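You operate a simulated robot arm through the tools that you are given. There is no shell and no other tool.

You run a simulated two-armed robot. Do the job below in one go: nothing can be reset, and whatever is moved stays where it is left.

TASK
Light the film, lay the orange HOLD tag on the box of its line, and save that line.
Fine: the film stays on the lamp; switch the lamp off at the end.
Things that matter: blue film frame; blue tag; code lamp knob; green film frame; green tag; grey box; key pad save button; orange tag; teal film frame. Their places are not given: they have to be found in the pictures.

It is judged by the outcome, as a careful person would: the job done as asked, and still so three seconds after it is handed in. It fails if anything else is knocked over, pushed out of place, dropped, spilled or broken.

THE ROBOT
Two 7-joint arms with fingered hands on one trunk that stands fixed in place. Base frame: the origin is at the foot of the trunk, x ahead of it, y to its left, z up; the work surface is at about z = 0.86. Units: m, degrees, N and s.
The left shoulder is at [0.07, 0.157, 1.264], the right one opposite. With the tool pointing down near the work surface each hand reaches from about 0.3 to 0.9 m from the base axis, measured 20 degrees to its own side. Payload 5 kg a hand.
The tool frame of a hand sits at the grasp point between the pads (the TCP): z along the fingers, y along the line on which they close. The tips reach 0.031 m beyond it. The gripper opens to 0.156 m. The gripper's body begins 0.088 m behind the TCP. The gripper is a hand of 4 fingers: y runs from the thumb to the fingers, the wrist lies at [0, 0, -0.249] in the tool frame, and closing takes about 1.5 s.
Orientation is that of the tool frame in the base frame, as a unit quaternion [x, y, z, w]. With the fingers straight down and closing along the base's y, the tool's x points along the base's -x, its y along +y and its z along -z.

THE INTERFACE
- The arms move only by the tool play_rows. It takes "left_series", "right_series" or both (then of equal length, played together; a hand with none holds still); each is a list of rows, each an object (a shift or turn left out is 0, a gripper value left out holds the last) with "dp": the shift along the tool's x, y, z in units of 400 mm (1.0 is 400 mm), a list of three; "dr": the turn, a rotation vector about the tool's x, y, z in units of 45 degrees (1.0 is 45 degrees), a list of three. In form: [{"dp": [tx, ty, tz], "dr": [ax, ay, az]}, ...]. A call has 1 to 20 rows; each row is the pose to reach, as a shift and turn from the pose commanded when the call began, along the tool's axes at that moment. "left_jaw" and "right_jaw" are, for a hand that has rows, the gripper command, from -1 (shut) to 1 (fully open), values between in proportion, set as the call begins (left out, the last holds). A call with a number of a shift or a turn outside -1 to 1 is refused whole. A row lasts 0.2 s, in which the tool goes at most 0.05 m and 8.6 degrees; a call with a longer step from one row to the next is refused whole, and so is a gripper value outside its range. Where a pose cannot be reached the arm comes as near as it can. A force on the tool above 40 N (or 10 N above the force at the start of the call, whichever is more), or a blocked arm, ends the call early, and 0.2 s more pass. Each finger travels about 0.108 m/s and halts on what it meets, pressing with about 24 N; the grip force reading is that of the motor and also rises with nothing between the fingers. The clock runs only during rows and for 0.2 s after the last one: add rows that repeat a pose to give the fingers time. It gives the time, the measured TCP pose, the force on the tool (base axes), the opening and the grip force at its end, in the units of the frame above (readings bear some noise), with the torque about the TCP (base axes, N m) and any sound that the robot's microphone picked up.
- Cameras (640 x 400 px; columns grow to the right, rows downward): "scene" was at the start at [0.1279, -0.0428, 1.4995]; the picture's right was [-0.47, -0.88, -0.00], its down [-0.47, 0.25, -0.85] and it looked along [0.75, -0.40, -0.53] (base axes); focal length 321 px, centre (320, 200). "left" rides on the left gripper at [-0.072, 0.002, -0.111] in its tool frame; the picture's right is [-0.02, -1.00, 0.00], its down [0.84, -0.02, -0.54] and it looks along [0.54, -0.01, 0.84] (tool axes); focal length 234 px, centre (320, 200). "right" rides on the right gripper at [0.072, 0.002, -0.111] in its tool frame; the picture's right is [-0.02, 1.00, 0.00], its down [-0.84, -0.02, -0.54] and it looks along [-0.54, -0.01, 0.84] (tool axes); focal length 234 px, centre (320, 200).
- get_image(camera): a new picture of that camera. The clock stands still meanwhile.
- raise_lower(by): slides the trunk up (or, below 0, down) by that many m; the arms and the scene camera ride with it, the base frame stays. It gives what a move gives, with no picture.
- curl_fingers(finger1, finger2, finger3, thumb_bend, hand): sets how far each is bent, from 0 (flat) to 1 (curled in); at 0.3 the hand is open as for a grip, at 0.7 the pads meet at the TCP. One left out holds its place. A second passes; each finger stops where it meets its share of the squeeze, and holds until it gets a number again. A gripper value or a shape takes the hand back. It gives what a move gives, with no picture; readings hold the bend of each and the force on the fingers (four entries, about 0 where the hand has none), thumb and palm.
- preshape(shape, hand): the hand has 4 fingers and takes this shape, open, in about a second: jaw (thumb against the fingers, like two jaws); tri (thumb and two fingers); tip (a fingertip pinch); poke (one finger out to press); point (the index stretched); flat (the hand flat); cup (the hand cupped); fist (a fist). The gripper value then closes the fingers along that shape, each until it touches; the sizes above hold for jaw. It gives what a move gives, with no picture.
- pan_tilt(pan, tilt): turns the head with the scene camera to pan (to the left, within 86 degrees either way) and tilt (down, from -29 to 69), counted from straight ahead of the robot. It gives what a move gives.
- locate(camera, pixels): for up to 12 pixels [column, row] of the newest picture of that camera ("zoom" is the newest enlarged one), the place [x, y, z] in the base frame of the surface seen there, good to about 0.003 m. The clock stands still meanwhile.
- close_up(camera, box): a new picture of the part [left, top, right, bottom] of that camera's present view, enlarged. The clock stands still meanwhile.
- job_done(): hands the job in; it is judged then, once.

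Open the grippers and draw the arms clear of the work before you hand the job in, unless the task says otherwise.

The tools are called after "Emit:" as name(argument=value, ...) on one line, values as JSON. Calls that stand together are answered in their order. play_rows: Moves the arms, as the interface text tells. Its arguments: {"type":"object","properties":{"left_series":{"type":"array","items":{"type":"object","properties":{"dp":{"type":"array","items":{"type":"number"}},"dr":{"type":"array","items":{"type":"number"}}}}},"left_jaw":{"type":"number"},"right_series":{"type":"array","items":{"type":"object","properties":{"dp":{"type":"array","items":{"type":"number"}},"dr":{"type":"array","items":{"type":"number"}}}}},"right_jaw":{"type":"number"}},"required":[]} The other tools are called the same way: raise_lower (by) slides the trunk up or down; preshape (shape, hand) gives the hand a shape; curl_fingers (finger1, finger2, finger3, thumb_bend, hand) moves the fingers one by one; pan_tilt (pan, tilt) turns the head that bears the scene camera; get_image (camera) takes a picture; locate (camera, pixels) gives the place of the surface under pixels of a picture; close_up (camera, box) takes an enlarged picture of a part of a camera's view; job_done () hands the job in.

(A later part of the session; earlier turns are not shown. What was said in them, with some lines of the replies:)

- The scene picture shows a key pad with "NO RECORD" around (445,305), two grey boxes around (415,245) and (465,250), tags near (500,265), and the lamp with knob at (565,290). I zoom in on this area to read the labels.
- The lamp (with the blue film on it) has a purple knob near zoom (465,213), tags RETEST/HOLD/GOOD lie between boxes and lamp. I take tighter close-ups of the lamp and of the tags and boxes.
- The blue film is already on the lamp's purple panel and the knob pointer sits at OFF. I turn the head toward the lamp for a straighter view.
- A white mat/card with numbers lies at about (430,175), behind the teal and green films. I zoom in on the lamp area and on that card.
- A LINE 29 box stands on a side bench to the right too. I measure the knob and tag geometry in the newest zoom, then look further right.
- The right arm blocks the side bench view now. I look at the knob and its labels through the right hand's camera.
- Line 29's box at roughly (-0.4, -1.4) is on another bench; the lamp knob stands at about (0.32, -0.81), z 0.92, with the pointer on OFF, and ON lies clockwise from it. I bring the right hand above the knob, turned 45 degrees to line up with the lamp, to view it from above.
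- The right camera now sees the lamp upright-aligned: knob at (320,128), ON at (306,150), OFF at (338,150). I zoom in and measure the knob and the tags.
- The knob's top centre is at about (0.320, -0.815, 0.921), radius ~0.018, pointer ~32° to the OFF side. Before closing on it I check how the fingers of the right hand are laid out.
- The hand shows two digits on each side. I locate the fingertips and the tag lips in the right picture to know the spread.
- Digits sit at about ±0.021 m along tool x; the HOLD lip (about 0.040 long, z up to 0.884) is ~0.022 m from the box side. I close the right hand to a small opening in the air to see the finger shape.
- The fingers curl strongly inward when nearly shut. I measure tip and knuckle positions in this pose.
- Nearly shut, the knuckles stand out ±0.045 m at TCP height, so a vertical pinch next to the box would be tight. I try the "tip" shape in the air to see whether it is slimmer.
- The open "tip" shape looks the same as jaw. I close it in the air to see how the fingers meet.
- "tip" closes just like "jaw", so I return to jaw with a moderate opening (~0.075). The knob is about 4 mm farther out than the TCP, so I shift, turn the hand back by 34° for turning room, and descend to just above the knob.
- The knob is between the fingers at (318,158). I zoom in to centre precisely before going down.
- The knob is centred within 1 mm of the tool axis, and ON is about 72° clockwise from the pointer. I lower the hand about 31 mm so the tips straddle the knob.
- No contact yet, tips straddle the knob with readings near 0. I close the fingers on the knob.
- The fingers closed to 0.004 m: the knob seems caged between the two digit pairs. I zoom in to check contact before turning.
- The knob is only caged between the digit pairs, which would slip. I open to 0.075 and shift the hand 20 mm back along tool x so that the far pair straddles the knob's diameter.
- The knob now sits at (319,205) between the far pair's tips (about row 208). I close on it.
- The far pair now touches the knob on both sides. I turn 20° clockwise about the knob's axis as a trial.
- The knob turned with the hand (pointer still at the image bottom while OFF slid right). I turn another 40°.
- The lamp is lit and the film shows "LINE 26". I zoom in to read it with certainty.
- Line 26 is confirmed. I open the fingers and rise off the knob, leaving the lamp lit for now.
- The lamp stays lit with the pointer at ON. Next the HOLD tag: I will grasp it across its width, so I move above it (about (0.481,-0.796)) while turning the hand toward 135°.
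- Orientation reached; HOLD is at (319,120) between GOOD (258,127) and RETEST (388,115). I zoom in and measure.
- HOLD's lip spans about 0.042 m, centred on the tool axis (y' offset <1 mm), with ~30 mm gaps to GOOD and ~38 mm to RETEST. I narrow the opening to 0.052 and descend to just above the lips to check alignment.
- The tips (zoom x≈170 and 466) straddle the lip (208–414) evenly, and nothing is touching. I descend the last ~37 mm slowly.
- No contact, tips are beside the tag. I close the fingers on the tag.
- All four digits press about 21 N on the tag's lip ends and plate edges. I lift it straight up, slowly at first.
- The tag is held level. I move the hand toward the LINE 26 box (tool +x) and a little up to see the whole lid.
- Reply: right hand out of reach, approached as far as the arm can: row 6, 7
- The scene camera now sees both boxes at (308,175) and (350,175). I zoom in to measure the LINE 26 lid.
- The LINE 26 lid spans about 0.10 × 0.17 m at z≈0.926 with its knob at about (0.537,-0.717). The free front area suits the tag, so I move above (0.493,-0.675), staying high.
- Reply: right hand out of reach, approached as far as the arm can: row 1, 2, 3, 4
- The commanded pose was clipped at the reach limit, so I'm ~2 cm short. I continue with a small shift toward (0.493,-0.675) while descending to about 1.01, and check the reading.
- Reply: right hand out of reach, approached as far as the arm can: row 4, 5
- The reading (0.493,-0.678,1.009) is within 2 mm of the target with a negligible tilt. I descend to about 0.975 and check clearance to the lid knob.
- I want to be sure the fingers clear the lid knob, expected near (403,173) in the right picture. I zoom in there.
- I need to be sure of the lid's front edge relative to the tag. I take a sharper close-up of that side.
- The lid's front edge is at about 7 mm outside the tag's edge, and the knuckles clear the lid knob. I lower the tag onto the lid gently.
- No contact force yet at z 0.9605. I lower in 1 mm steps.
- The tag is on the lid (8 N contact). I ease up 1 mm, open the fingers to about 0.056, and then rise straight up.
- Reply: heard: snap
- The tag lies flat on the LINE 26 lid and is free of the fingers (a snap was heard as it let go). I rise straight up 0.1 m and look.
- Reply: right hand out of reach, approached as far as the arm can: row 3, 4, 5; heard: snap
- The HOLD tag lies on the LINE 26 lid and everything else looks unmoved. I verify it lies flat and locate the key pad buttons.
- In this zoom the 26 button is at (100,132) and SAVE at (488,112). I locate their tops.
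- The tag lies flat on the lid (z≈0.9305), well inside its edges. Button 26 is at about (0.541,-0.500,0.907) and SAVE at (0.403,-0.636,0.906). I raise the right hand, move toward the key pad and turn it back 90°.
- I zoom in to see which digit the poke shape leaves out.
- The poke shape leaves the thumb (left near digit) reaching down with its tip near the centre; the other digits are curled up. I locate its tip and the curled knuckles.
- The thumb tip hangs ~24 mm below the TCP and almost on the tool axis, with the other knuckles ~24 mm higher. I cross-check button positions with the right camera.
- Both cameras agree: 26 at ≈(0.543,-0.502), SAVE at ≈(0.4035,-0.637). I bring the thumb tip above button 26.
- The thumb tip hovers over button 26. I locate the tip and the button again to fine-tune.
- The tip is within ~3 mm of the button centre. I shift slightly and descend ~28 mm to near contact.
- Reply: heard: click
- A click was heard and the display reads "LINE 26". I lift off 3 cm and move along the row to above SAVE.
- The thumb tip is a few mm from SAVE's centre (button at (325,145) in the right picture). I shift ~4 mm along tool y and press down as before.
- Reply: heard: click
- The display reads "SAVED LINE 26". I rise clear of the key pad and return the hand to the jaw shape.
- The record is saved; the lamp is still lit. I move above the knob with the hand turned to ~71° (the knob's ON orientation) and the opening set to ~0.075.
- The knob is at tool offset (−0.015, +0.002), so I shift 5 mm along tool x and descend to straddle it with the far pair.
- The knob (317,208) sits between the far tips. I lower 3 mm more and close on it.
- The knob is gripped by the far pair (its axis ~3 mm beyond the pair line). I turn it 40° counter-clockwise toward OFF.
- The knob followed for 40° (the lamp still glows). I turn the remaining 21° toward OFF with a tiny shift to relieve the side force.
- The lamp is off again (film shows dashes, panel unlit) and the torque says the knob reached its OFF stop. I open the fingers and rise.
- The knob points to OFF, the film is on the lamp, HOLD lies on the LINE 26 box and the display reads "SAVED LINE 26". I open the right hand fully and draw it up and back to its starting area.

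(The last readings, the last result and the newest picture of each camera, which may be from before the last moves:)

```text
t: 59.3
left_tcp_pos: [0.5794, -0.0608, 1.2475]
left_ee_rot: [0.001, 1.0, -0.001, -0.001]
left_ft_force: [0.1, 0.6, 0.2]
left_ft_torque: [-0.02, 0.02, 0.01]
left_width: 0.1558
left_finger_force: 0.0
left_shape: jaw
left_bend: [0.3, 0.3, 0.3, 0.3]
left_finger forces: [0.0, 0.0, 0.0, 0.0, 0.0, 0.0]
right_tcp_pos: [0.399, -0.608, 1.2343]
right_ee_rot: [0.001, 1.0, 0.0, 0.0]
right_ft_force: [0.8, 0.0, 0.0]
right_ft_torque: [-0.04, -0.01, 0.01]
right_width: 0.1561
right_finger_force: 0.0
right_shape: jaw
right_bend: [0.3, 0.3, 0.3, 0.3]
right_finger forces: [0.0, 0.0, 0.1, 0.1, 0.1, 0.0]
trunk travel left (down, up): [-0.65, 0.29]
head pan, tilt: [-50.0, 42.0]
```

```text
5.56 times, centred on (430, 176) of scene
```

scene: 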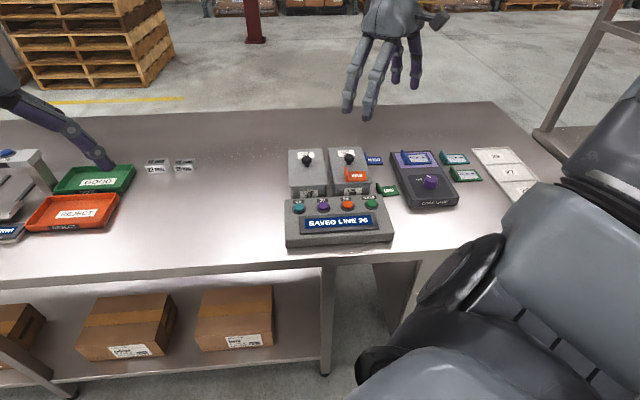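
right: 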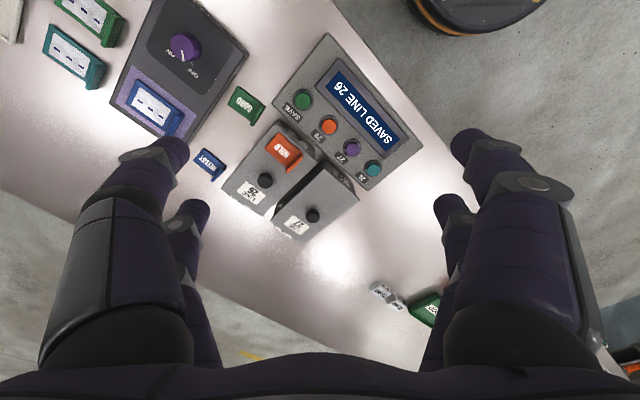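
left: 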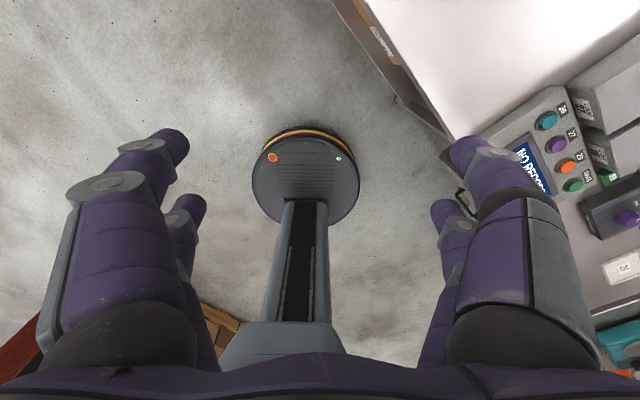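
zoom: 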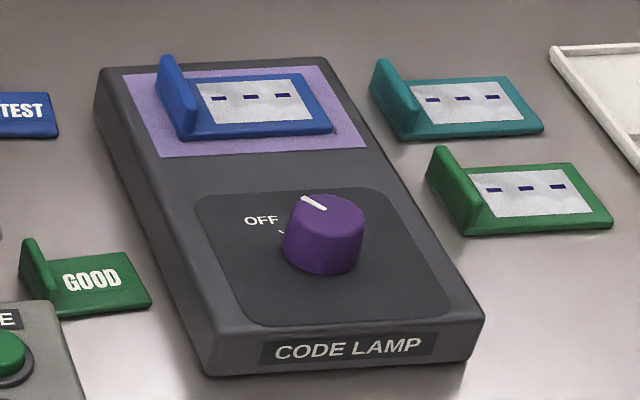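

The lamp is off with the blue film still on it. HOLD lies on the LINE 26 box, the display reads "SAVED LINE 26", the neighbouring objects look unmoved, and both hands are open and clear. I hand the job in.

Emit:
job_done()

```text
The job is handed in.
```

The job is done and handed in: the lit film read LINE 26, so that is the line I tagged and saved.

- **Film:** I turned the lamp on to read it. The blue film is still on the lamp, and the knob is back at OFF.
- **Tag:** The orange HOLD tag lies flat on the LINE 26 box, in front of the lid knob. I heard a snap when I let go of it and another as the hand rose. The pictures afterwards showed no damage, and I don't know what made the sound.
- **Record:** I pressed 26 and then SAVE, and the display reads "SAVED LINE 26".

In the last pictures nothing else looked moved or knocked over. Both hands are open and raised clear of the bench.
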